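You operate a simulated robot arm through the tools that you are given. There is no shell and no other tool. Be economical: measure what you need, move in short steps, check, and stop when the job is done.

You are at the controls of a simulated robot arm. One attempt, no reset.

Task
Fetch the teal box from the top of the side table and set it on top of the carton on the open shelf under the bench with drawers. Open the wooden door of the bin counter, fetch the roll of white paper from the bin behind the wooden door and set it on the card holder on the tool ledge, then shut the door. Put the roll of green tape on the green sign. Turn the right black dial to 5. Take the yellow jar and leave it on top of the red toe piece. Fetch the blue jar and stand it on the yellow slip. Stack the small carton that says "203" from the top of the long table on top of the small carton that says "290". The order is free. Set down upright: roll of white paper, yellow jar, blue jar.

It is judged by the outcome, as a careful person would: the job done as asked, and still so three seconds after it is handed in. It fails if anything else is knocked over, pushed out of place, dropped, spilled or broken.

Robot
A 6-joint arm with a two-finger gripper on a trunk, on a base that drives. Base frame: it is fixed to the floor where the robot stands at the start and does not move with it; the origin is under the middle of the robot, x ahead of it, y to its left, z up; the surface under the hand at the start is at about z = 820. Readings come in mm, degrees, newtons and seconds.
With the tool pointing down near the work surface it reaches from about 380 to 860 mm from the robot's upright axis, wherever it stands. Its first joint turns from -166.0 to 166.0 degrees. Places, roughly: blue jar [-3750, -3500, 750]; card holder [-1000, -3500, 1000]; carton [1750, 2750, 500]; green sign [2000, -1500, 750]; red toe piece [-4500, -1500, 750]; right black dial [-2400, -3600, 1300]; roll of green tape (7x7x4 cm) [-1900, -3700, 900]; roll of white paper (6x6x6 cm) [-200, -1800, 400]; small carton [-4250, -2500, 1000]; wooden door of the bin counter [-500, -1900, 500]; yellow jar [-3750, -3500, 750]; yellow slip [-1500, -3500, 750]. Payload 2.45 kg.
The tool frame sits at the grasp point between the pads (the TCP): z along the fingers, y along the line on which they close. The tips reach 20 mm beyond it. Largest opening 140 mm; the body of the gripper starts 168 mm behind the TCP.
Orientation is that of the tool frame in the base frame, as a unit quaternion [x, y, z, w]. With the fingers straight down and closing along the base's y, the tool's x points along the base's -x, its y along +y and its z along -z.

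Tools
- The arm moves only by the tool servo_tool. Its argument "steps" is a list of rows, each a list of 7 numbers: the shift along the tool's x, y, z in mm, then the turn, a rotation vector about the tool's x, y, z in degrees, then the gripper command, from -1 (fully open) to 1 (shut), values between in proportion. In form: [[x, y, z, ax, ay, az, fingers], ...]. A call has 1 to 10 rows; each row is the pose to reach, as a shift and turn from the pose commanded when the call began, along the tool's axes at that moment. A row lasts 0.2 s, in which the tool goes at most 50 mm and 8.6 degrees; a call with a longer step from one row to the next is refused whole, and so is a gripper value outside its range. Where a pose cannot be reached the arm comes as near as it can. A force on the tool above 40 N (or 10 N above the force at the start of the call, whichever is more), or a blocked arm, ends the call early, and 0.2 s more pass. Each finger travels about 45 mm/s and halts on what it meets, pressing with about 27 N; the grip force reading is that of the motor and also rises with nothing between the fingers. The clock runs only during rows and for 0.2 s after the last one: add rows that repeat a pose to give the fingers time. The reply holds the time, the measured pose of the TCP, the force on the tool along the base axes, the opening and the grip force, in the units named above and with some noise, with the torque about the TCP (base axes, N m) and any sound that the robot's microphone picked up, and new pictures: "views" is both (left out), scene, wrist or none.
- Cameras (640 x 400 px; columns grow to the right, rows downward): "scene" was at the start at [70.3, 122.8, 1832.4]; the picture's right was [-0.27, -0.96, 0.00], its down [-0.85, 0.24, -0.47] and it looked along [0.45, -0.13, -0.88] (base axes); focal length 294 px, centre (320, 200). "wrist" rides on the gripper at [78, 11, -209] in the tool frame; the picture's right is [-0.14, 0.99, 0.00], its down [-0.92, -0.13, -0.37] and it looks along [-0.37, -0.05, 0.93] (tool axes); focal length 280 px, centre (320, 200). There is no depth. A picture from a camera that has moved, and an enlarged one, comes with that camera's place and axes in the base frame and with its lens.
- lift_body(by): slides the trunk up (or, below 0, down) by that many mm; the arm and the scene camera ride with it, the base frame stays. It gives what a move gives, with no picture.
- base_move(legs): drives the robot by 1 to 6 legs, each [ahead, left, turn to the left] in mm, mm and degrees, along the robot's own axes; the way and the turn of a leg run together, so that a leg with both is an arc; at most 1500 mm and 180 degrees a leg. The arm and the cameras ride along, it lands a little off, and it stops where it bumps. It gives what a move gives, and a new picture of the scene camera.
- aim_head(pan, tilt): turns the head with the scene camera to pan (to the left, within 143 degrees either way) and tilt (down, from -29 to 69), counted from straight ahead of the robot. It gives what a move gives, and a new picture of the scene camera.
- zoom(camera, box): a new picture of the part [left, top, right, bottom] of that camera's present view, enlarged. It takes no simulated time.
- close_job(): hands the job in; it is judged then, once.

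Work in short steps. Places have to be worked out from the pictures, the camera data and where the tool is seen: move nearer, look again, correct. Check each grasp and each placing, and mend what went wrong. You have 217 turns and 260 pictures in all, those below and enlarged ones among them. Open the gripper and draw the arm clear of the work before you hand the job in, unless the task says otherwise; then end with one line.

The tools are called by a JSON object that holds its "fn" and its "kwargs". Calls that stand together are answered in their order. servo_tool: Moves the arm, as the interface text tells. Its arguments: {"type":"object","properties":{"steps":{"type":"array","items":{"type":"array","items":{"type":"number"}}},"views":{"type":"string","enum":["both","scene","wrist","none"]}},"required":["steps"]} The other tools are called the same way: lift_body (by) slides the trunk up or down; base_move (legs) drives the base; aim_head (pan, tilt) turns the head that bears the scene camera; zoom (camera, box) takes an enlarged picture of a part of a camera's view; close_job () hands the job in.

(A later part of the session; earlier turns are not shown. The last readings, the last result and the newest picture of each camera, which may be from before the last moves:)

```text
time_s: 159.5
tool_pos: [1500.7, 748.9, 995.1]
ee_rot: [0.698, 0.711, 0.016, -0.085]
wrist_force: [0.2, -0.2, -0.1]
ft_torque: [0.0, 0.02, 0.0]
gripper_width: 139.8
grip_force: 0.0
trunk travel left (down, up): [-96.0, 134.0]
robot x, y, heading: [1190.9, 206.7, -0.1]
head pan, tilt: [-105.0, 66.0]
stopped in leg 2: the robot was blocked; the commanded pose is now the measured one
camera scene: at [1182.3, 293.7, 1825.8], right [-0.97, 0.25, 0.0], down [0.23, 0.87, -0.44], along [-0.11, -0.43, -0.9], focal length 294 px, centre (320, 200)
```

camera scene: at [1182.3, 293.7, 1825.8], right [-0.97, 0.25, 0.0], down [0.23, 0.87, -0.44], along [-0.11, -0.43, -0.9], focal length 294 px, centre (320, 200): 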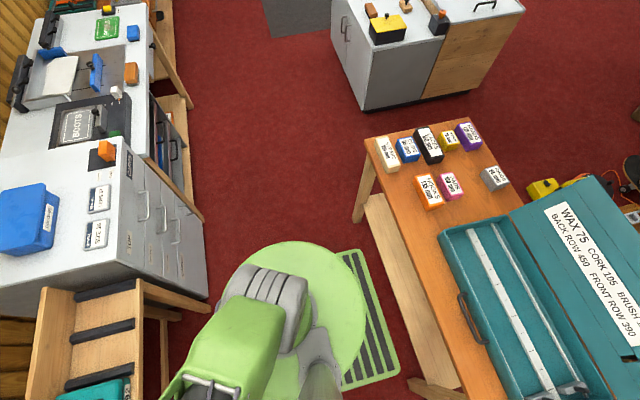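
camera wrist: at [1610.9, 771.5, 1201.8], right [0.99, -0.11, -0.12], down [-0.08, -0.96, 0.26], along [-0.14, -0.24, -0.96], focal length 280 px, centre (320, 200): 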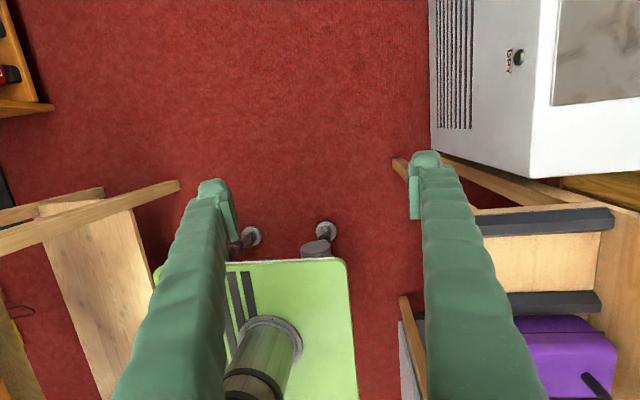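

Blocked again at the same y. I'll bring the arm in front and up (as in the first successful transit), then test.

{"fn": "servo_tool", "kwargs": {"steps": [[-41, 11, -23, 0, 0, 0, -1], [-83, 22, -46, 0, 0, 0, -1], [-124, 33, -69, 0, 0, 0, -1], [-166, 44, -92, 0, 0, 0, -1], [-207, 55, -115, 0, 0, 0, -1], [-249, 67, -138, 0, 0, 0, -1], [-290, 78, -161, 0, 0, 0, -1], [-332, 89, -184, 0, 0, 0, -1], [-373, 100, -207, 0, 0, 0, -1], [-415, 111, -230, 0, 0, 0, -1]], "views": "none"}}

{"fn": "base_move", "kwargs": {"legs": [[0, -900, 0]]}}

```text
time_s: 161.7
tool_pos: [1634.9, 317.4, 1135.4]
ee_rot: [0.698, 0.708, 0.041, -0.104]
wrist_force: [0.9, -0.5, 0.5]
ft_torque: [0.03, 0.03, -0.01]
gripper_width: 140.1
grip_force: 0.0
out of reach, approached as far as the arm can: row 7, 8, 9, 10
trunk travel left (down, up): [-96.0, 134.0]
robot x, y, heading: [1189.3, 205.3, -0.1]
head pan, tilt: [-105.0, 66.0]
```

```text
time_s: 162.7
tool_pos: [1633.7, 315.1, 1134.2]
ee_rot: [0.697, 0.708, 0.039, -0.104]
wrist_force: [0.4, 0.6, -0.2]
ft_torque: [0.01, -0.01, 0.03]
gripper_width: 139.8
grip_force: 0.1
trunk travel left (down, up): [-96.0, 134.0]
robot x, y, heading: [1188.5, 203.9, -0.2]
head pan, tilt: [-105.0, 66.0]
stopped in leg 1: the robot was blocked; the commanded pose is now the measured one
camera scene: at [1181.9, 289.9, 1826.4], right [-0.97, 0.25, 0.0], down [0.22, 0.86, -0.46], along [-0.11, -0.44, -0.89], focal length 294 px, centre (320, 200)
```

scene: 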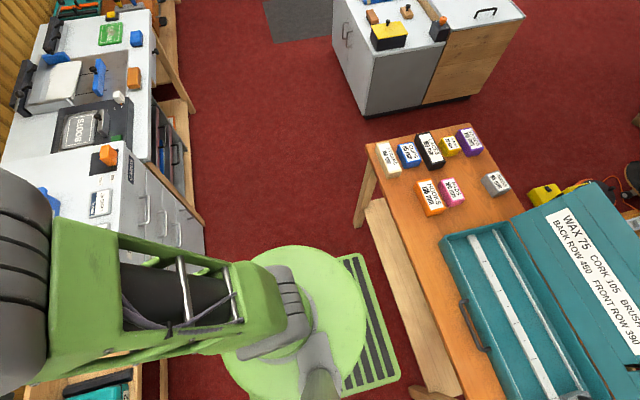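

Blocked again, with the body tilting. I back off to y≈600 and look at the floor that was beneath.

{"fn": "base_move", "kwargs": {"legs": [[0, 500, 0]]}}

{"fn": "zoom", "kwargs": {"camera": "scene", "box": [160, 100, 440, 275]}}

```text
time_s: 167.7
tool_pos: [1638.2, 818.4, 1133.9]
ee_rot: [0.699, 0.706, 0.04, -0.106]
wrist_force: [-0.3, 0.3, 0.1]
ft_torque: [-0.02, 0.0, 0.03]
gripper_width: 140.0
grip_force: 0.0
trunk travel left (down, up): [-96.0, 134.0]
robot x, y, heading: [1190.5, 710.9, -0.3]
head pan, tilt: [-105.0, 66.0]
camera scene: at [1186.2, 795.2, 1823.8], right [-0.96, 0.26, 0.0], down [0.24, 0.88, -0.41], along [-0.11, -0.39, -0.91], focal length 294 px, centre (320, 200)
```

scene: 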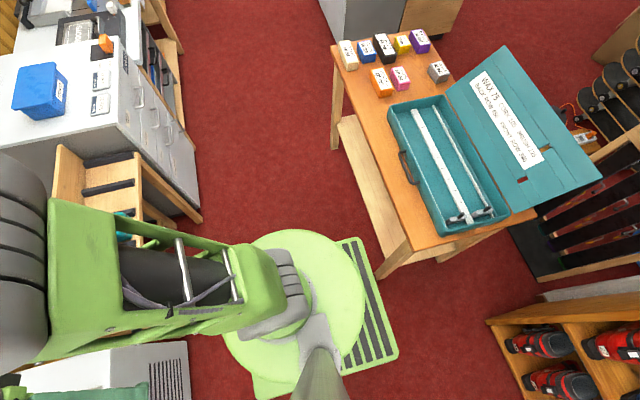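

```text
2.29 times, centred on (300, 188) of scene
camera zoom: at [1186.2, 795.2, 1823.8], right [-0.96, 0.26, 0.0], down [0.24, 0.88, -0.41], along [-0.11, -0.39, -0.91], focal length 672 px, centre (366, 229)
```

zoom: 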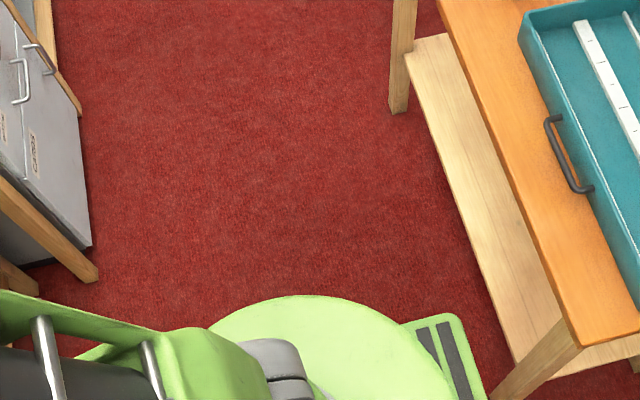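

Floor is clear, and the lean says something high is blocking. Look horizontally toward −y.

{"fn": "aim_head", "kwargs": {"pan": -95, "tilt": -10}}

```text
time_s: 169.2
tool_pos: [1638.8, 817.3, 1135.0]
ee_rot: [0.699, 0.706, 0.041, -0.105]
wrist_force: [-0.1, 0.1, 0.7]
ft_torque: [-0.01, 0.02, -0.02]
gripper_width: 140.2
grip_force: 0.2
trunk travel left (down, up): [-96.0, 134.0]
robot x, y, heading: [1188.8, 710.4, -0.5]
head pan, tilt: [-95.0, -10.0]
camera scene: at [1194.1, 768.4, 1936.1], right [-1.0, 0.09, 0.0], down [-0.02, -0.17, -0.98], along [-0.09, -0.98, 0.17], focal length 294 px, centre (320, 200)
```

scene: 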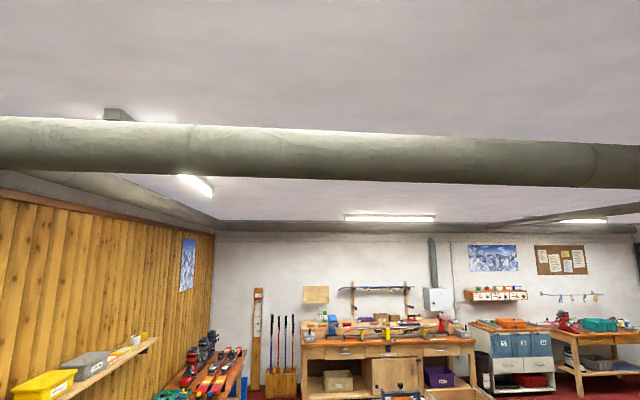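

There's a pipe overhead. I lower the trunk by 90 mm and try again.

{"fn": "lift_body", "kwargs": {"by": -90}}

{"fn": "base_move", "kwargs": {"legs": [[0, -700, 0]]}}

```text
time_s: 170.4
tool_pos: [1638.8, 817.2, 1045.4]
ee_rot: [0.699, 0.706, 0.041, -0.105]
wrist_force: [-1.1, -0.2, 0.0]
ft_torque: [-0.02, 0.02, 0.02]
gripper_width: 140.2
grip_force: 0.0
trunk travel left (down, up): [-6.0, 224.0]
robot x, y, heading: [1193.7, 712.4, -0.5]
head pan, tilt: [-95.0, -10.0]
```

```text
time_s: 177.0
tool_pos: [1635.8, 123.1, 1044.5]
ee_rot: [0.696, 0.709, 0.04, -0.105]
wrist_force: [0.4, -0.9, 0.7]
ft_torque: [0.01, -0.01, 0.01]
gripper_width: 139.8
grip_force: 0.1
trunk travel left (down, up): [-6.0, 224.0]
robot x, y, heading: [1188.5, 15.4, 0.2]
head pan, tilt: [-95.0, -10.0]
camera scene: at [1192.2, 71.5, 1846.2], right [-1.0, 0.09, 0.0], down [-0.01, -0.17, -0.98], along [-0.08, -0.98, 0.17], focal length 294 px, centre (320, 200)
```

scene: 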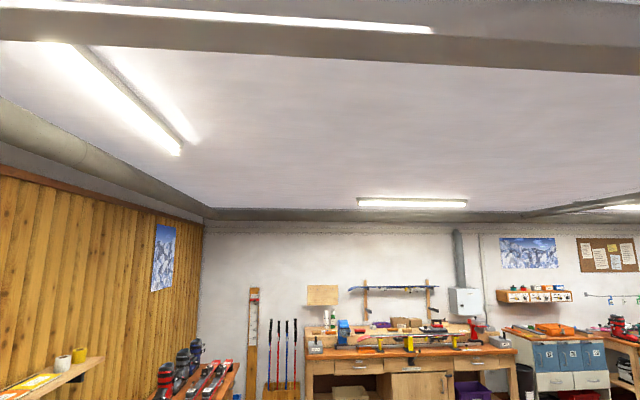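

It passed: something up high was catching the pipe near y≈100. Keep the trunk low when crossing. Continue around the island.

{"fn": "base_move", "kwargs": {"legs": [[0, -1250, 0], [0, -1200, 0]]}}

{"fn": "aim_head", "kwargs": {"pan": 130, "tilt": 40}}

{"fn": "aim_head", "kwargs": {"pan": -125, "tilt": 30}}

```text
time_s: 198.3
tool_pos: [1626.3, -2289.9, 1044.8]
ee_rot: [0.694, 0.711, 0.039, -0.107]
wrist_force: [-0.1, -0.6, 0.6]
ft_torque: [0.0, 0.02, 0.0]
gripper_width: 140.0
grip_force: 0.0
trunk travel left (down, up): [-6.0, 224.0]
robot x, y, heading: [1177.6, -2403.0, 0.5]
head pan, tilt: [-95.0, -10.0]
camera scene: at [1182.4, -2344.4, 1846.1], right [-1.0, 0.08, 0.0], down [-0.01, -0.17, -0.98], along [-0.08, -0.98, 0.17], focal length 294 px, centre (320, 200)
```

scene: 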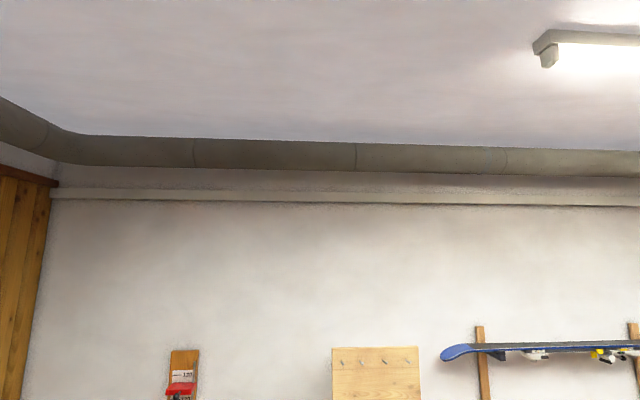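

```text
time_s: 201.5
tool_pos: [1625.6, -2289.4, 1043.3]
ee_rot: [0.694, 0.711, 0.04, -0.106]
wrist_force: [0.4, -0.1, 0.4]
ft_torque: [-0.05, -0.02, 0.01]
gripper_width: 139.9
grip_force: 0.1
trunk travel left (down, up): [-6.0, 224.0]
robot x, y, heading: [1180.5, -2398.4, 0.4]
head pan, tilt: [130.0, 40.0]
camera scene: at [1134.0, -2195.6, 1767.2], right [0.76, 0.65, 0.0], down [0.42, -0.49, -0.77], along [-0.5, 0.58, -0.64], focal length 294 px, centre (320, 200)
```

scene: 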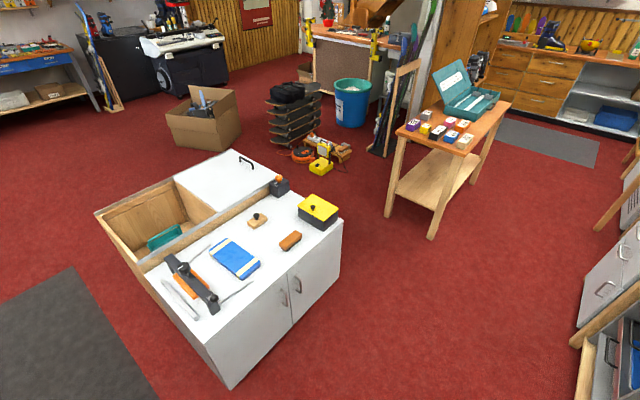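

```text
time_s: 205.1
tool_pos: [1626.3, -2290.7, 1046.0]
ee_rot: [0.693, 0.712, 0.039, -0.106]
wrist_force: [1.2, 0.6, 0.1]
ft_torque: [0.01, -0.01, 0.0]
gripper_width: 139.9
grip_force: 0.1
trunk travel left (down, up): [-6.0, 224.0]
robot x, y, heading: [1178.9, -2401.1, 0.3]
head pan, tilt: [-125.0, 30.0]
camera scene: at [1137.8, -2334.8, 1782.5], right [-0.82, 0.57, 0.0], down [0.28, 0.41, -0.87], along [-0.49, -0.71, -0.5], focal length 294 px, centre (320, 200)
```

scene: 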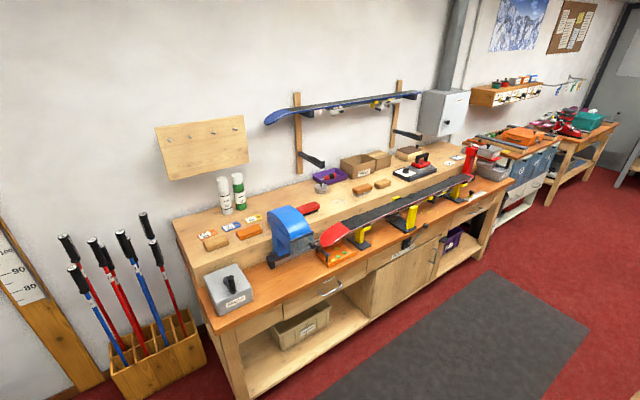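

Island's −y face is at y≈−2090, aisle to the ski bench ≈1.2 m wide. I drive along the aisle to x≈−1000 and look back at the bin and the wall benches.

{"fn": "base_move", "kwargs": {"legs": [[0, -280, 0], [-1200, 0, 0], [-1150, 0, 0]]}}

{"fn": "aim_head", "kwargs": {"pan": 50, "tilt": 40}}

{"fn": "aim_head", "kwargs": {"pan": -100, "tilt": 30}}

```text
time_s: 219.3
tool_pos: [-735.6, -2609.5, 1045.8]
ee_rot: [0.687, 0.718, 0.039, -0.106]
wrist_force: [0.3, 0.1, -0.7]
ft_torque: [-0.01, -0.03, 0.02]
gripper_width: 140.1
grip_force: 0.1
trunk travel left (down, up): [-6.0, 224.0]
robot x, y, heading: [-1179.8, -2732.0, 1.6]
head pan, tilt: [-125.0, 30.0]
camera scene: at [-1223.3, -2663.4, 1782.5], right [-0.83, 0.55, 0.0], down [0.28, 0.42, -0.87], along [-0.48, -0.72, -0.5], focal length 294 px, centre (320, 200)
```

scene: 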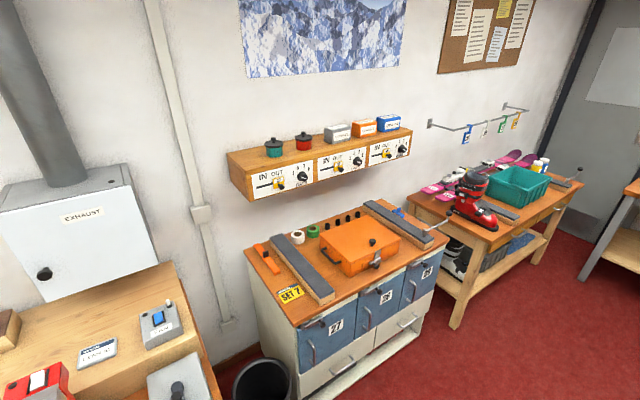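

```text
time_s: 221.9
tool_pos: [-735.6, -2608.4, 1043.5]
ee_rot: [0.686, 0.718, 0.039, -0.107]
wrist_force: [-0.5, -0.9, 0.3]
ft_torque: [0.0, -0.01, 0.01]
gripper_width: 139.9
grip_force: 0.2
trunk travel left (down, up): [-6.0, 224.0]
robot x, y, heading: [-1178.0, -2730.3, 1.6]
head pan, tilt: [50.0, 40.0]
camera scene: at [-1120.2, -2521.5, 1767.2], right [0.78, -0.62, 0.0], down [-0.4, -0.5, -0.77], along [0.48, 0.6, -0.64], focal length 294 px, centre (320, 200)
```

scene: 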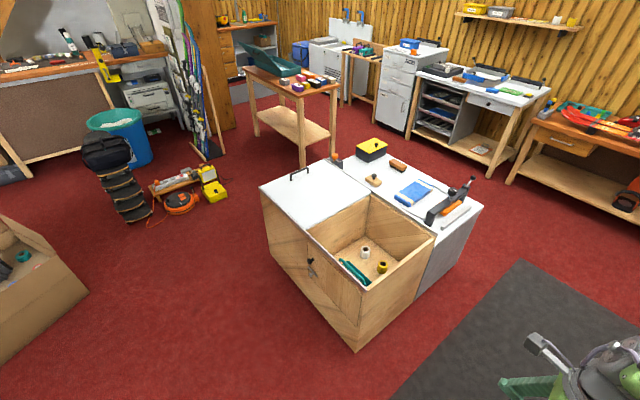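

```text
time_s: 224.3
tool_pos: [-736.2, -2610.0, 1043.7]
ee_rot: [0.686, 0.718, 0.039, -0.107]
wrist_force: [0.5, 0.6, -0.5]
ft_torque: [0.01, 0.01, -0.03]
gripper_width: 140.1
grip_force: 0.1
trunk travel left (down, up): [-6.0, 224.0]
robot x, y, heading: [-1176.4, -2725.2, 1.6]
head pan, tilt: [-100.0, 30.0]
camera scene: at [-1186.5, -2677.4, 1782.5], right [-0.99, 0.15, 0.0], down [0.07, 0.49, -0.87], along [-0.13, -0.86, -0.5], focal length 294 px, centre (320, 200)
```

scene: 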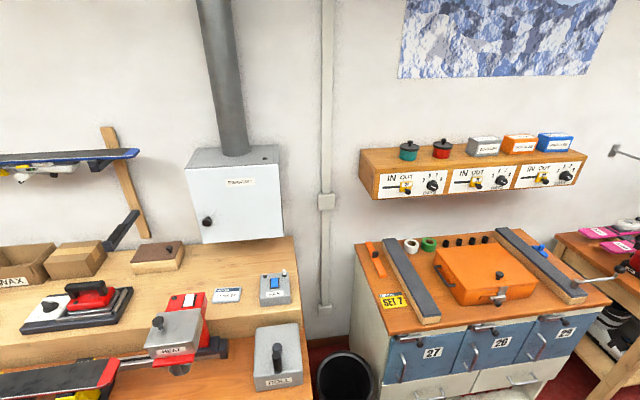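

Great view. I zoom on the dial panels, the slip/tape area and the card holder.

{"fn": "zoom", "kwargs": {"camera": "scene", "box": [340, 120, 600, 220]}}

{"fn": "zoom", "kwargs": {"camera": "scene", "box": [200, 220, 460, 330]}}

```text
2.46 times, centred on (470, 170) of scene
camera zoom: at [-1186.5, -2677.4, 1782.5], right [-0.99, 0.15, 0.0], down [0.07, 0.49, -0.87], along [-0.13, -0.86, -0.5], focal length 723 px, centre (-49, 274)
```

zoom: 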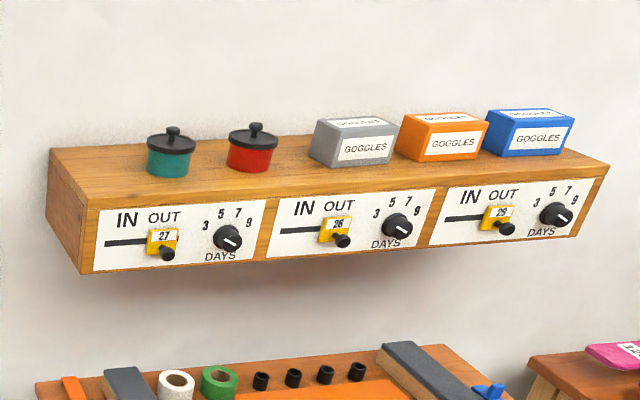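

```text
2.46 times, centred on (330, 275) of scene
camera zoom: at [-1186.5, -2677.4, 1782.5], right [-0.99, 0.15, 0.0], down [0.07, 0.49, -0.87], along [-0.13, -0.86, -0.5], focal length 723 px, centre (295, 15)
```

zoom: 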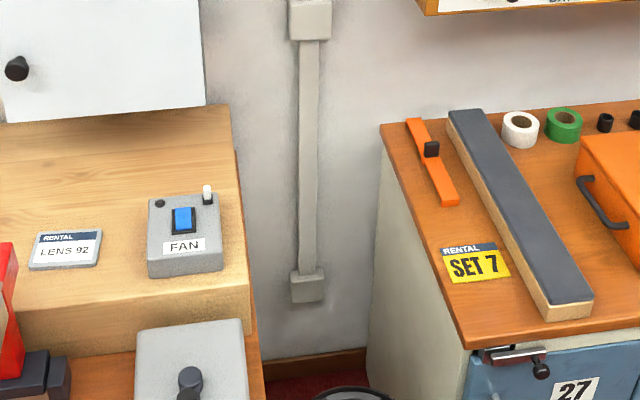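

Now zoom on the bin door from here.

{"fn": "aim_head", "kwargs": {"pan": 52, "tilt": 40}}

{"fn": "zoom", "kwargs": {"camera": "scene", "box": [220, 160, 460, 360]}}

```text
time_s: 226.7
tool_pos: [-736.9, -2609.1, 1045.3]
ee_rot: [0.686, 0.718, 0.039, -0.106]
wrist_force: [0.8, -0.4, -0.7]
ft_torque: [-0.02, 0.0, 0.0]
gripper_width: 140.0
grip_force: 0.1
trunk travel left (down, up): [-6.0, 224.0]
robot x, y, heading: [-1178.0, -2731.1, 1.4]
head pan, tilt: [52.0, 40.0]
camera scene: at [-1122.5, -2519.7, 1767.2], right [0.8, -0.6, 0.0], down [-0.38, -0.52, -0.77], along [0.46, 0.62, -0.64], focal length 294 px, centre (320, 200)
```

scene: 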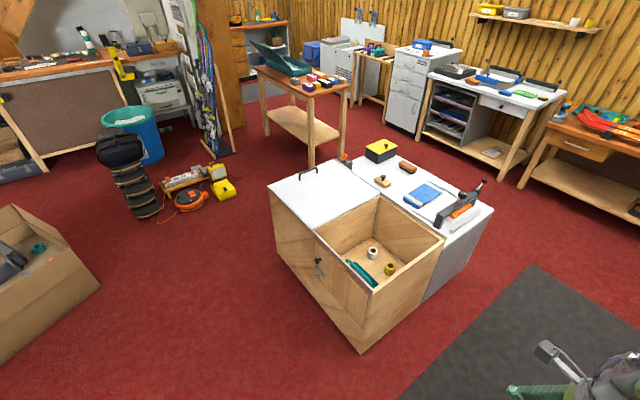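

```text
2.00 times, centred on (340, 260) of scene
camera zoom: at [-1122.5, -2519.7, 1767.2], right [0.8, -0.6, 0.0], down [-0.38, -0.52, -0.77], along [0.46, 0.62, -0.64], focal length 588 px, centre (280, 80)
```

zoom: 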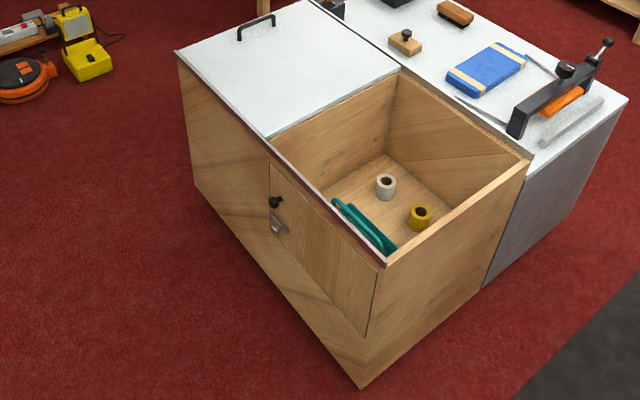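

Door is on the −x face (x≈−500), y −2040…−1650, knob ≈(−520,−1675,440), top rim z≈640; the roll is ≈(−135,−1750) on the bin floor. Rotate the hand to point +x and down 45°, then drive to the door's front.

{"fn": "servo_tool", "kwargs": {"steps": [[0, 0, 0, -4, 2.45, 6.7, -1], [0, 0, 0, -8.1, 4.9, 13.5, -1], [0, 0, 0, -12.1, 7.3, 20.2, -1], [0, 0, 0, -16.1, 9.8, 26.9, -1], [0, 0, 0, -20.2, 12.2, 33.7, -1], [0, 0, 0, -24.2, 14.7, 40.4, -1]], "views": "none"}}

{"fn": "servo_tool", "kwargs": {"steps": [[0, 0, 0, -4, 2.45, 6.7, -1], [0, 0, 0, -8.1, 4.9, 13.5, -1], [0, 0, 0, -12.1, 7.3, 20.2, -1], [0, 0, 0, -16.1, 9.8, 26.9, -1], [0, 0, 0, -20.2, 12.2, 33.7, -1], [0, 0, 0, -24.2, 14.7, 40.4, -1]], "views": "none"}}

{"fn": "base_move", "kwargs": {"legs": [[-97, 1014, -1.4]]}}

```text
time_s: 228.1
tool_pos: [-720.5, -2608.0, 1051.8]
ee_rot: [0.887, 0.396, 0.23, -0.059]
wrist_force: [-0.5, -0.9, -1.0]
ft_torque: [0.02, -0.02, 0.0]
gripper_width: 140.5
grip_force: 0.0
out of reach, approached as far as the arm can: row 6
trunk travel left (down, up): [-6.0, 224.0]
robot x, y, heading: [-1177.0, -2728.6, 1.7]
head pan, tilt: [52.0, 40.0]
```

```text
time_s: 229.5
tool_pos: [-656.8, -2558.1, 1086.8]
ee_rot: [0.926, 0.001, 0.377, 0.004]
wrist_force: [-0.4, 0.8, -0.1]
ft_torque: [-0.03, 0.01, 0.0]
gripper_width: 140.1
grip_force: 0.0
out of reach, approached as far as the arm can: row 1, 2, 3, 4, 5, 6
trunk travel left (down, up): [-6.0, 224.0]
robot x, y, heading: [-1177.5, -2725.8, 1.3]
head pan, tilt: [52.0, 40.0]
```

```text
time_s: 238.7
tool_pos: [-768.5, -1550.9, 1087.5]
ee_rot: [0.926, -0.007, 0.378, 0.006]
wrist_force: [0.2, 0.0, 0.3]
ft_torque: [-0.02, 0.03, 0.01]
gripper_width: 140.0
grip_force: 0.1
trunk travel left (down, up): [-6.0, 224.0]
robot x, y, heading: [-1294.8, -1710.3, 0.2]
head pan, tilt: [52.0, 40.0]
camera scene: at [-1234.3, -1502.5, 1767.2], right [0.79, -0.61, 0.0], down [-0.39, -0.51, -0.77], along [0.47, 0.61, -0.64], focal length 294 px, centre (320, 200)
```

scene: 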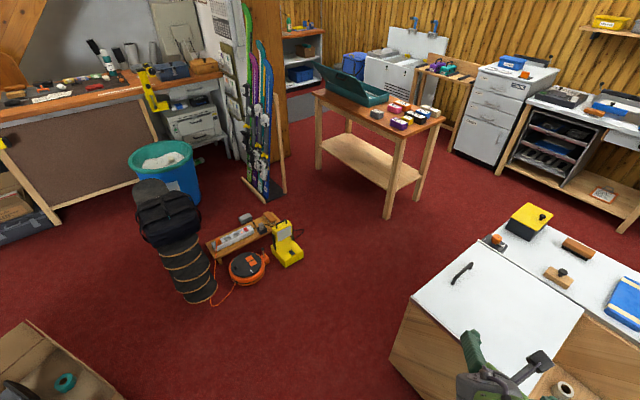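

Lower the hand in front of the door to view knob and latch with the wrist camera.

{"fn": "servo_tool", "kwargs": {"steps": [[-26, 13, 36, 0, 0, 0, -1], [-52, 26, 73, 0, 0, 0, -1], [-77, 39, 109, 0, 0, 0, -1], [-103, 52, 145, 0, 0, 0, -1], [-129, 65, 181, 0, 0, 0, -1], [-155, 78, 218, 0, 0, 0, -1], [-181, 91, 254, 0, 0, 0, -1], [-206, 104, 290, 0, 0, 0, -1], [-232, 117, 327, 0, 0, 0, -1], [-258, 130, 363, 0, 0, 0, -1]], "views": "wrist"}}

{"fn": "aim_head", "kwargs": {"pan": 0, "tilt": 55}}

```text
time_s: 240.9
tool_pos: [-708.1, -1647.2, 647.1]
ee_rot: [0.925, -0.016, 0.38, 0.027]
wrist_force: [0.3, -0.7, -0.2]
ft_torque: [0.03, 0.01, 0.05]
gripper_width: 139.9
grip_force: 0.1
out of reach, approached as far as the arm can: row 1, 2, 3, 4, 5, 7, 8, 9, 10
trunk travel left (down, up): [-6.0, 224.0]
robot x, y, heading: [-1292.1, -1710.5, 0.4]
head pan, tilt: [52.0, 40.0]
camera wrist: at [-799.1, -1645.1, 851.2], right [-0.15, -0.99, -0.06], down [-0.91, 0.16, -0.39], along [0.39, -0.01, -0.92], focal length 280 px, centre (320, 200)
```

wrist: 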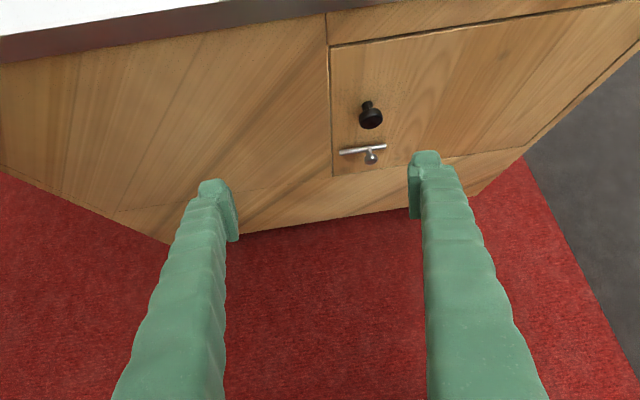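

```text
time_s: 242.1
tool_pos: [-708.2, -1646.1, 648.3]
ee_rot: [0.925, -0.017, 0.379, 0.028]
wrist_force: [0.4, -1.0, 0.0]
ft_torque: [0.01, -0.01, 0.01]
gripper_width: 140.2
grip_force: 0.1
trunk travel left (down, up): [-6.0, 224.0]
robot x, y, heading: [-1294.4, -1712.6, 0.5]
head pan, tilt: [0.0, 55.0]
camera scene: at [-1213.9, -1569.3, 1746.5], right [0.01, -1.0, 0.0], down [-0.82, -0.01, -0.57], along [0.57, 0.01, -0.82], focal length 294 px, centre (320, 200)
```

scene: 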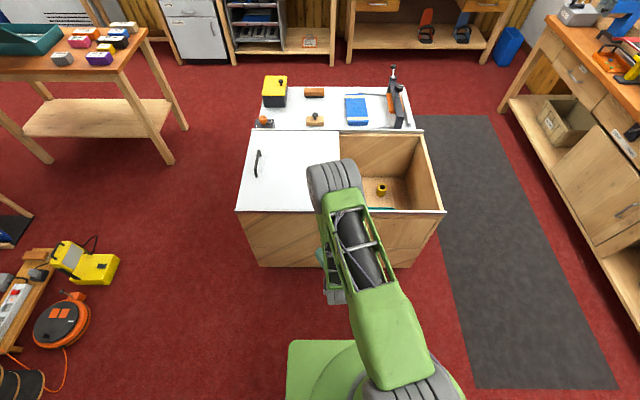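

There is a sliding bolt below the knob; zoom to see if it's engaged.

{"fn": "zoom", "kwargs": {"camera": "wrist", "box": [290, 70, 450, 190]}}

```text
3.33 times, centred on (370, 130) of wrist
camera zoom: at [-799.4, -1644.3, 852.0], right [-0.15, -0.99, -0.06], down [-0.91, 0.16, -0.39], along [0.39, -0.01, -0.92], focal length 935 px, centre (153, 433)
```

zoom: 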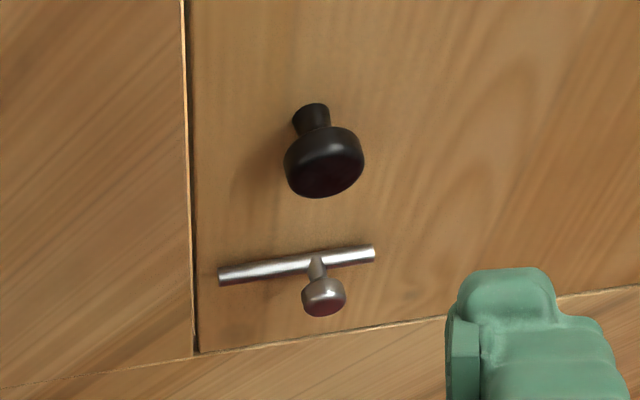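

The bolt doesn't cross the seam, so the door is unlatched. Knob head ≈(−530,−1746,498). Move to a pre-grasp.

{"fn": "servo_tool", "kwargs": {"steps": [[5, 22, 43, 0, 0, 0, -0.3], [9, 45, 87, 0, 0, 0, -0.3], [13, 67, 131, 0, 0, 0, -0.3], [18, 89, 175, 0, 0, 0, -0.3]], "views": "wrist"}}

```text
time_s: 243.1
tool_pos: [-583.8, -1670.5, 553.9]
ee_rot: [0.926, -0.018, 0.374, 0.046]
wrist_force: [-28.5, 8.1, 33.2]
ft_torque: [-2.16, -0.58, -1.46]
gripper_width: 93.8
grip_force: 1.6
out of reach, approached as far as the arm can: row 1, 2, 3, 4
trunk travel left (down, up): [-6.0, 224.0]
robot x, y, heading: [-1294.2, -1710.1, 0.3]
head pan, tilt: [0.0, 55.0]
stopped in row 4: the force on the tool passed its limit at 202 N (the readings are from after the stop); the commanded pose is now the measured one
camera wrist: at [-671.7, -1660.2, 757.4], right [-0.17, -0.99, -0.03], down [-0.91, 0.16, -0.39], along [0.38, -0.04, -0.92], focal length 280 px, centre (320, 200)
```

wrist: 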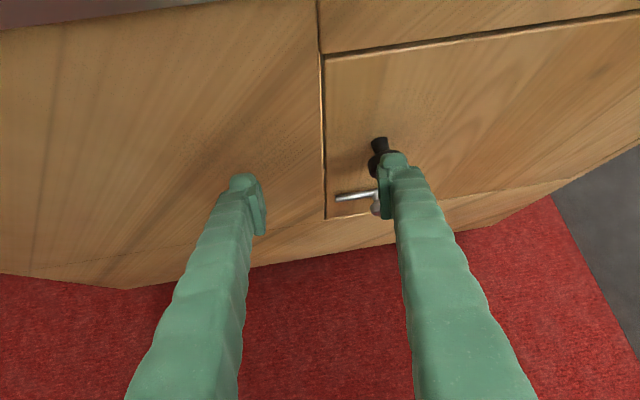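

Hit the knob with the right finger. Back off along the tool axis and recheck.

{"fn": "servo_tool", "kwargs": {"steps": [[0, 0, -30, 0, 0, 0, -0.3], [0, 0, -70, 0, 0, 0, -0.3]], "views": "both"}}

```text
time_s: 243.7
tool_pos: [-628.0, -1666.9, 599.6]
ee_rot: [0.927, -0.02, 0.373, 0.045]
wrist_force: [-1.0, -1.0, 1.1]
ft_torque: [-0.03, -0.02, 0.01]
gripper_width: 90.9
grip_force: 0.0
trunk travel left (down, up): [-6.0, 224.0]
robot x, y, heading: [-1289.9, -1711.7, 0.5]
head pan, tilt: [0.0, 55.0]
camera scene: at [-1214.3, -1569.1, 1746.5], right [0.01, -1.0, 0.0], down [-0.82, -0.01, -0.57], along [0.57, 0.01, -0.82], focal length 294 px, centre (320, 200)
camera wrist: at [-716.2, -1656.6, 804.8], right [-0.17, -0.98, -0.03], down [-0.91, 0.17, -0.38], along [0.38, -0.04, -0.92], focal length 280 px, centre (320, 200)
```

scene: 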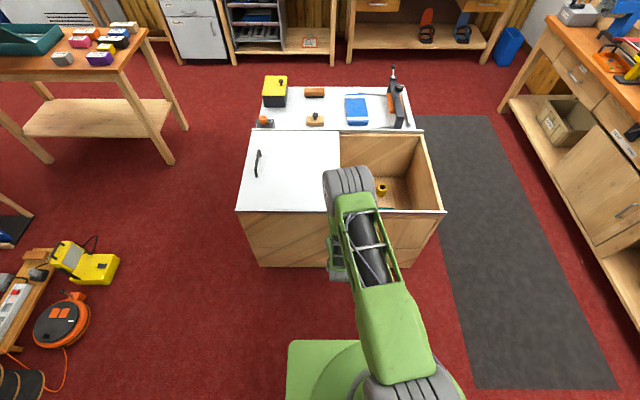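
wrist: 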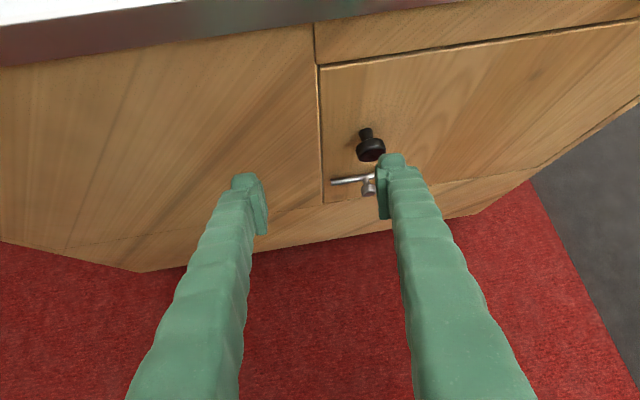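

Two views put the knob head at ≈(−543,−1741,516). Shift the base so the approach is straight ahead and a bit farther out.

{"fn": "base_move", "kwargs": {"legs": [[-80, -75, 0]]}}

{"fn": "servo_tool", "kwargs": {"steps": [[-5, 0, 40, 0, 0, 0, -0.3], [-10, 0, 70, 0, 0, 0, -0.3]], "views": "wrist"}}

```text
time_s: 245.1
tool_pos: [-707.8, -1742.7, 600.0]
ee_rot: [0.926, -0.019, 0.374, 0.045]
wrist_force: [0.6, 0.0, 0.8]
ft_torque: [0.0, 0.01, -0.02]
gripper_width: 90.9
grip_force: 0.1
trunk travel left (down, up): [-6.0, 224.0]
robot x, y, heading: [-1373.2, -1790.0, 0.8]
head pan, tilt: [0.0, 55.0]
camera scene: at [-1294.5, -1645.9, 1746.6], right [0.01, -1.0, 0.0], down [-0.82, -0.01, -0.57], along [0.57, 0.01, -0.82], focal length 294 px, centre (320, 200)
```

scene: 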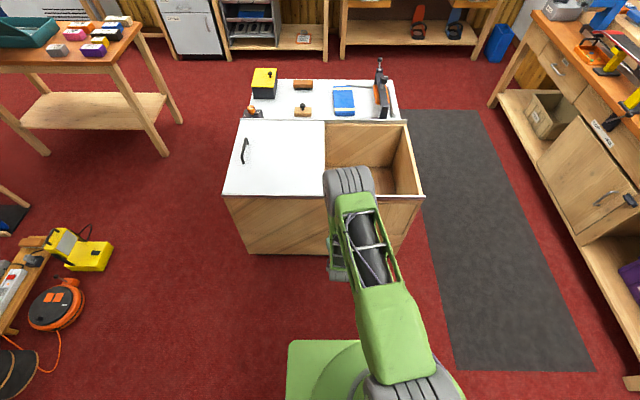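

```text
time_s: 245.7
tool_pos: [-666.4, -1749.7, 542.7]
ee_rot: [0.926, -0.02, 0.374, 0.046]
wrist_force: [1.2, -0.4, -0.1]
ft_torque: [0.01, 0.02, 0.01]
gripper_width: 90.6
grip_force: 0.0
trunk travel left (down, up): [-6.0, 224.0]
robot x, y, heading: [-1376.6, -1789.6, 0.6]
head pan, tilt: [0.0, 55.0]
camera wrist: at [-754.3, -1738.8, 746.2], right [-0.17, -0.99, -0.03], down [-0.91, 0.17, -0.38], along [0.38, -0.04, -0.92], focal length 280 px, centre (320, 200)
```

wrist: 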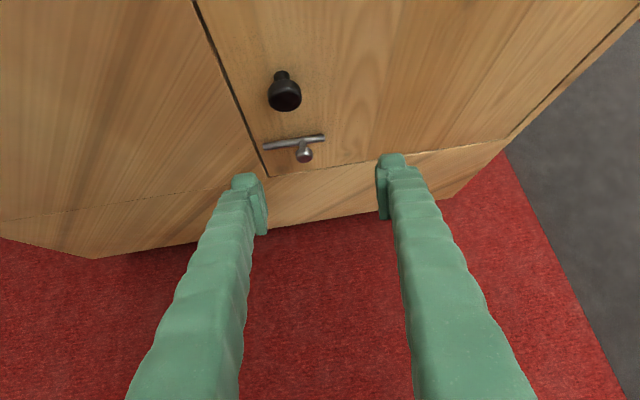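

Knob at ≈(−543,−1735,522). Approach straight, straddling it.

{"fn": "servo_tool", "kwargs": {"steps": [[18, -7, 25, 0, 0, 0, -0.3], [36, -13, 50, 0, 0, 0, -0.3], [53, -19, 74, 0, 0, 0, -0.3]], "views": "wrist"}}

```text
time_s: 246.4
tool_pos: [-576.3, -1737.4, 526.1]
ee_rot: [0.927, -0.019, 0.373, 0.045]
wrist_force: [-0.5, 0.5, 0.6]
ft_torque: [-0.02, 0.02, -0.02]
gripper_width: 91.0
grip_force: 0.0
trunk travel left (down, up): [-6.0, 224.0]
robot x, y, heading: [-1372.9, -1784.6, 0.7]
head pan, tilt: [0.0, 55.0]
camera wrist: at [-665.0, -1728.4, 730.3], right [-0.17, -0.99, -0.03], down [-0.91, 0.17, -0.38], along [0.38, -0.04, -0.92], focal length 280 px, centre (320, 200)
```

wrist: 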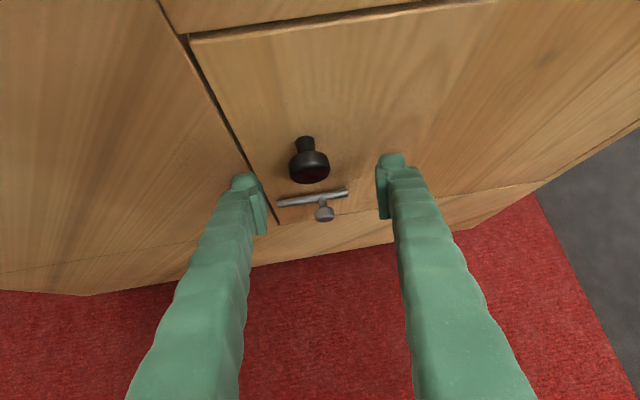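

Well centred. Advance the last 30 mm and close on the knob.

{"fn": "servo_tool", "kwargs": {"steps": [[11, -5, 11, 0, 0, 0, -0.3], [21, -7, 21, 0, 0, 0, -0.3], [21, -7, 21, 0, 0, 0, 0.6], [21, -7, 21, 0, 0, 0, 1], [21, -7, 21, 0, 0, 0, 1], [21, -7, 21, 0, 0, 0, 1]], "views": "wrist"}}

```text
time_s: 247.0
tool_pos: [-560.3, -1734.8, 523.6]
ee_rot: [0.928, -0.018, 0.368, 0.046]
wrist_force: [-17.9, -1.3, 15.7]
ft_torque: [0.89, -0.39, 0.95]
gripper_width: 91.0
grip_force: 0.1
trunk travel left (down, up): [-6.0, 224.0]
robot x, y, heading: [-1375.3, -1789.3, 0.5]
head pan, tilt: [0.0, 55.0]
stopped in row 2: the force on the tool passed its limit at 65 N (the readings are from after the stop); the commanded pose is now the measured one
camera wrist: at [-646.6, -1724.1, 727.9], right [-0.17, -0.99, -0.02], down [-0.91, 0.16, -0.37], along [0.37, -0.04, -0.93], focal length 280 px, centre (320, 200)
```

wrist: 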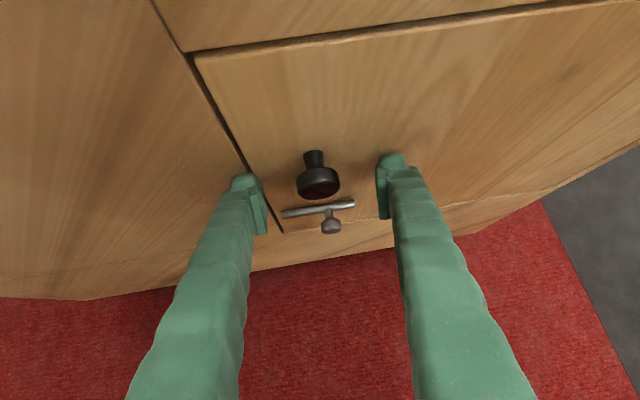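

Tips touch the door face; the knob lies between the pads. Back 3 mm and close.

{"fn": "servo_tool", "kwargs": {"steps": [[-2, 0, -2, 0, 0, 0, 0.2], [-2, 0, -2, 0, 0, 0, 0.8], [-2, 0, -2, 0, 0, 0, 0.9], [-2, 0, -2, 0, 0, 0, 0.9], [-2, 0, -2, 0, 0, 0, 0.9]], "views": "wrist"}}

```text
time_s: 248.2
tool_pos: [-560.9, -1735.2, 522.0]
ee_rot: [0.929, -0.02, 0.367, 0.047]
wrist_force: [1.4, -3.7, 0.3]
ft_torque: [0.24, 0.02, 0.33]
gripper_width: 28.8
grip_force: 27.9
trunk travel left (down, up): [-6.0, 224.0]
robot x, y, heading: [-1376.7, -1788.2, 0.5]
head pan, tilt: [0.0, 55.0]
camera wrist: at [-647.0, -1724.5, 727.0], right [-0.17, -0.99, -0.02], down [-0.91, 0.17, -0.37], along [0.37, -0.04, -0.93], focal length 280 px, centre (320, 200)
```

wrist: 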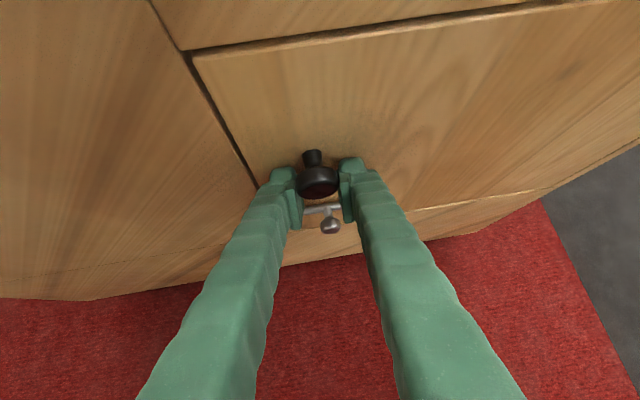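

Gripped the knob (29 mm). Pull the door open along its arc, first 15°.

{"fn": "servo_tool", "kwargs": {"steps": [[-20, 5.5, -18.5, 3.5, 0.35, -3.6, 0.9], [-39, 13, -36.5, 6.9, 0.7, -7.2, 0.9], [-58, 23, -54, 10.4, 1, -10.7, 0.9]], "views": "wrist"}}

```text
time_s: 248.7
tool_pos: [-584.1, -1738.2, 522.0]
ee_rot: [0.929, 0.009, 0.368, 0.041]
wrist_force: [2.3, -4.5, -2.3]
ft_torque: [-0.13, -0.09, 0.24]
gripper_width: 28.6
grip_force: 44.8
out of reach, approached as far as the arm can: row 1, 2
trunk travel left (down, up): [-6.0, 224.0]
robot x, y, heading: [-1370.3, -1788.0, 0.4]
head pan, tilt: [0.0, 55.0]
stopped in row 2: the force on the tool passed its limit at 62 N (the readings are from after the stop); the commanded pose is now the measured one
camera wrist: at [-670.0, -1729.1, 727.1], right [-0.12, -0.99, -0.01], down [-0.92, 0.11, -0.37], along [0.37, -0.03, -0.93], focal length 280 px, centre (320, 200)
```

wrist: 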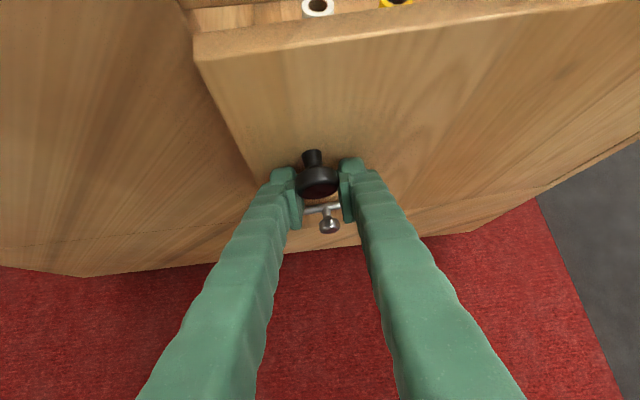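

Door is ajar. The arm is at its close limit, so pull further by driving the base back.

{"fn": "base_move", "kwargs": {"legs": [[-45, -8, 0], [-45, -18, 0]]}}

{"fn": "servo_tool", "kwargs": {"steps": [[0, 0, 0, 0, 0, 0, 0.9]], "views": "wrist"}}

```text
time_s: 250.1
tool_pos: [-675.1, -1761.3, 520.9]
ee_rot: [0.929, 0.011, 0.368, 0.041]
wrist_force: [-13.2, 31.1, 0.3]
ft_torque: [-0.45, -0.15, 0.25]
gripper_width: 29.2
grip_force: 45.0
trunk travel left (down, up): [-6.0, 224.0]
robot x, y, heading: [-1461.2, -1812.0, 0.8]
head pan, tilt: [0.0, 55.0]
camera scene: at [-1383.3, -1671.3, 1746.4], right [0.01, -1.0, 0.0], down [-0.82, -0.01, -0.57], along [0.57, 0.0, -0.82], focal length 294 px, centre (320, 200)
```

scene: 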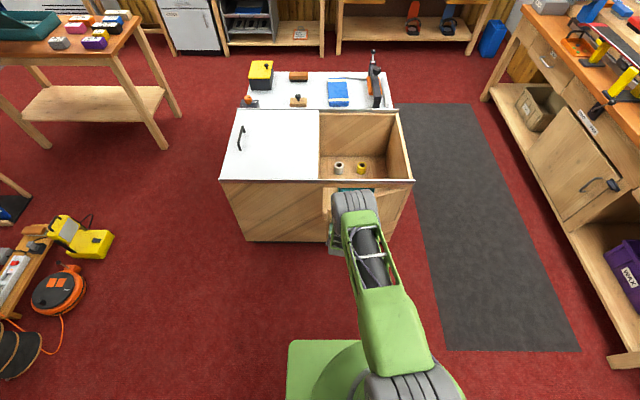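

```text
time_s: 250.5
tool_pos: [-674.1, -1760.5, 520.8]
ee_rot: [0.929, 0.011, 0.368, 0.04]
wrist_force: [-1.0, 1.8, 2.0]
ft_torque: [-0.2, -0.06, 0.23]
gripper_width: 29.3
grip_force: 44.6
trunk travel left (down, up): [-6.0, 224.0]
robot x, y, heading: [-1460.3, -1816.7, 0.6]
head pan, tilt: [0.0, 55.0]
camera wrist: at [-759.6, -1753.0, 726.6], right [-0.11, -0.99, -0.01], down [-0.92, 0.11, -0.37], along [0.37, -0.03, -0.93], focal length 280 px, centre (320, 200)
```

wrist: 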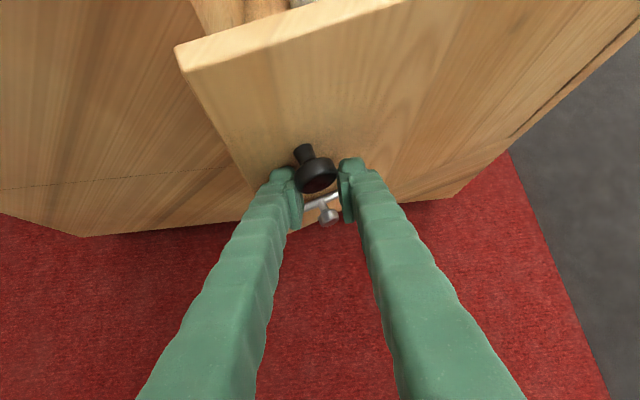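

Works well (~20° open). Continue with combined arcs that rotate the hand with the door.

{"fn": "base_move", "kwargs": {"legs": [[-42, -161, 10], [-42, -160, 10]]}}

{"fn": "servo_tool", "kwargs": {"steps": [[0, 0, 0, 0, 0, 0, 0.9]], "views": "wrist"}}

```text
time_s: 254.1
tool_pos: [-764.2, -1818.0, 519.9]
ee_rot: [0.913, 0.172, 0.369, -0.024]
wrist_force: [18.8, -21.3, -3.0]
ft_torque: [0.31, 0.42, -0.08]
gripper_width: 28.5
grip_force: 44.8
trunk travel left (down, up): [-6.0, 224.0]
robot x, y, heading: [-1488.3, -2143.6, 20.5]
head pan, tilt: [0.0, 55.0]
camera scene: at [-1458.9, -1979.9, 1746.6], right [0.35, -0.94, 0.0], down [-0.77, -0.29, -0.57], along [0.54, 0.2, -0.82], focal length 294 px, centre (320, 200)
```

scene: 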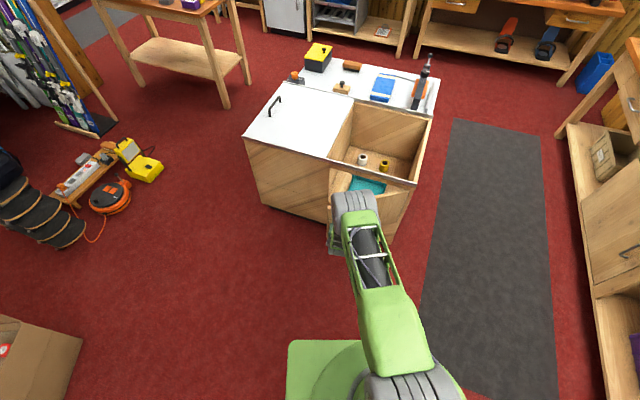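

```text
time_s: 254.5
tool_pos: [-764.7, -1819.2, 520.5]
ee_rot: [0.913, 0.173, 0.37, -0.025]
wrist_force: [2.7, -2.6, -2.2]
ft_torque: [-0.09, 0.03, 0.1]
gripper_width: 28.3
grip_force: 44.9
trunk travel left (down, up): [-6.0, 224.0]
robot x, y, heading: [-1485.0, -2135.6, 20.9]
head pan, tilt: [0.0, 55.0]
camera wrist: at [-847.0, -1840.5, 726.2], right [0.24, -0.97, -0.01], down [-0.9, -0.22, -0.37], along [0.36, 0.1, -0.93], focal length 280 px, centre (320, 200)
```

wrist: 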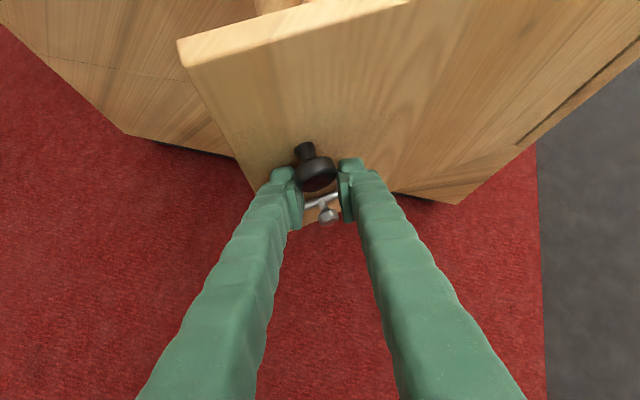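

~40° now. Repeat the same arc for three more legs.

{"fn": "base_move", "kwargs": {"legs": [[-42, -160, 10], [-42, -160, 10], [-42, -160, 10]]}}

{"fn": "servo_tool", "kwargs": {"steps": [[0, 0, 0, 0, 0, 0, 0.9]], "views": "wrist"}}

```text
time_s: 259.2
tool_pos: [-845.9, -1924.7, 518.8]
ee_rot: [0.85, 0.376, 0.353, -0.106]
wrist_force: [0.6, -0.7, 1.7]
ft_torque: [-0.06, -0.31, -0.13]
gripper_width: 27.8
grip_force: 45.0
trunk travel left (down, up): [-6.0, 224.0]
robot x, y, heading: [-1350.4, -2530.5, 46.7]
head pan, tilt: [0.0, 55.0]
stopped in leg 3: the force on the tool passed its limit at 41 N (the readings are from after the stop); the commanded pose is now the measured one
camera scene: at [-1398.3, -2374.4, 1746.6], right [0.73, -0.69, 0.0], down [-0.56, -0.6, -0.57], along [0.39, 0.42, -0.82], focal length 294 px, centre (320, 200)
```

scene: 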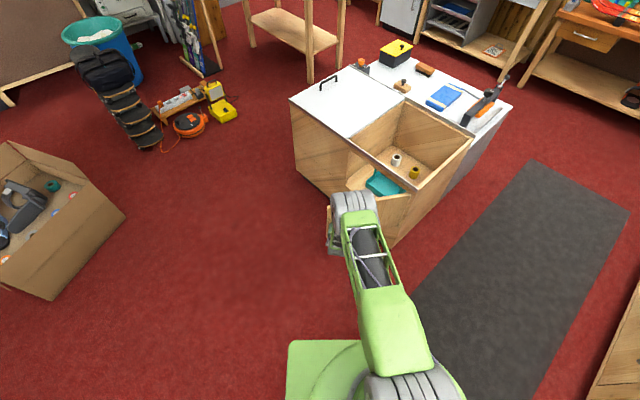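

```text
time_s: 259.6
tool_pos: [-846.4, -1924.7, 520.1]
ee_rot: [0.85, 0.377, 0.353, -0.107]
wrist_force: [2.3, -1.1, 1.7]
ft_torque: [-0.02, -0.03, 0.06]
gripper_width: 27.5
grip_force: 45.1
trunk travel left (down, up): [-6.0, 224.0]
robot x, y, heading: [-1353.0, -2528.3, 46.8]
head pan, tilt: [0.0, 55.0]
camera wrist: at [-909.5, -1981.2, 725.9], right [0.64, -0.76, -0.01], down [-0.71, -0.6, -0.37], along [0.28, 0.24, -0.93], focal length 280 px, centre (320, 200)
```

wrist: 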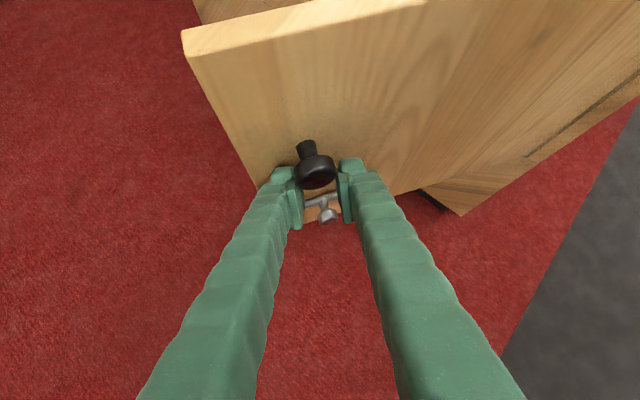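

Door is ~65° open — enough. Release the knob and back off, then raise.

{"fn": "servo_tool", "kwargs": {"steps": [[0, 0, 0, 0, 0, 0, 0.2], [0, 0, 0, 0, 0, 0, 0], [0, 0, 0, 0, 0, 0, -0.1], [0, 0, -40, 0, 0, 0, -0.1], [0, 0, -80, 0, 0, 0, -0.1], [20, 0, -120, 0, 0, 0, -0.1], [50, 0, -150, 0, 0, 0, -0.1], [80, 0, -180, 0, 0, 0, -0.1]], "views": "wrist"}}

```text
time_s: 261.4
tool_pos: [-903.7, -1961.2, 707.0]
ee_rot: [0.85, 0.377, 0.352, -0.107]
wrist_force: [0.2, 0.4, -0.3]
ft_torque: [0.01, 0.01, 0.0]
gripper_width: 77.1
grip_force: 0.1
trunk travel left (down, up): [-6.0, 224.0]
robot x, y, heading: [-1351.1, -2533.6, 46.9]
head pan, tilt: [0.0, 55.0]
camera wrist: at [-967.2, -2015.8, 913.5], right [0.65, -0.76, -0.01], down [-0.71, -0.6, -0.37], along [0.27, 0.24, -0.93], focal length 280 px, centre (320, 200)
```

wrist: 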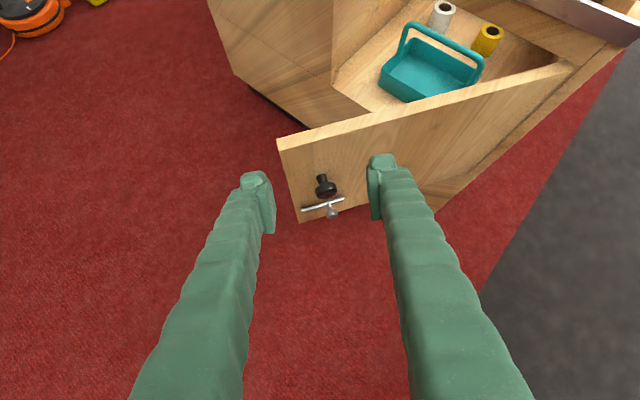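

Roll seen at ≈(−112,−1758). Raise the hand, then drive to the −y side of the bin facing the roll.

{"fn": "servo_tool", "kwargs": {"steps": [[30, 4, -32, 0, 0, 0, -0.1], [60, 7, -64, 0, 0, 0, -0.1], [90, 11, -96, 0, 0, 0, -0.1], [120, 14, -128, 0, 0, 0, -0.1], [149, 18, -160, 0, 0, 0, -0.1]], "views": "none"}}

{"fn": "base_move", "kwargs": {"legs": [[0, 0, 27], [288, -958, 0]]}}

```text
time_s: 262.6
tool_pos: [-902.2, -1961.8, 926.1]
ee_rot: [0.85, 0.377, 0.353, -0.107]
wrist_force: [-1.0, 0.9, 0.9]
ft_torque: [-0.01, -0.03, 0.01]
gripper_width: 77.0
grip_force: 0.1
trunk travel left (down, up): [-6.0, 224.0]
robot x, y, heading: [-1351.4, -2532.5, 47.0]
head pan, tilt: [0.0, 55.0]
```

```text
time_s: 272.7
tool_pos: [-224.9, -1797.0, 925.0]
ee_rot: [0.732, 0.573, 0.316, -0.189]
wrist_force: [-0.6, 0.1, 0.4]
ft_torque: [0.01, -0.01, -0.01]
gripper_width: 77.0
grip_force: 0.1
trunk travel left (down, up): [-6.0, 224.0]
robot x, y, heading: [-351.9, -2513.2, 74.5]
head pan, tilt: [0.0, 55.0]
camera scene: at [-467.7, -2394.6, 1746.5], right [0.96, -0.26, 0.0], down [-0.21, -0.79, -0.57], along [0.15, 0.55, -0.82], focal length 294 px, centre (320, 200)
```

scene: 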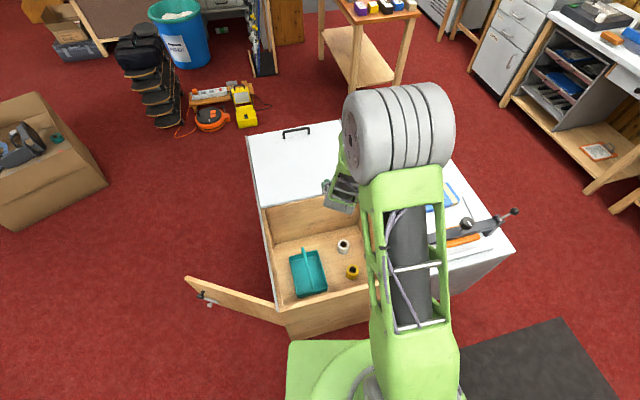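

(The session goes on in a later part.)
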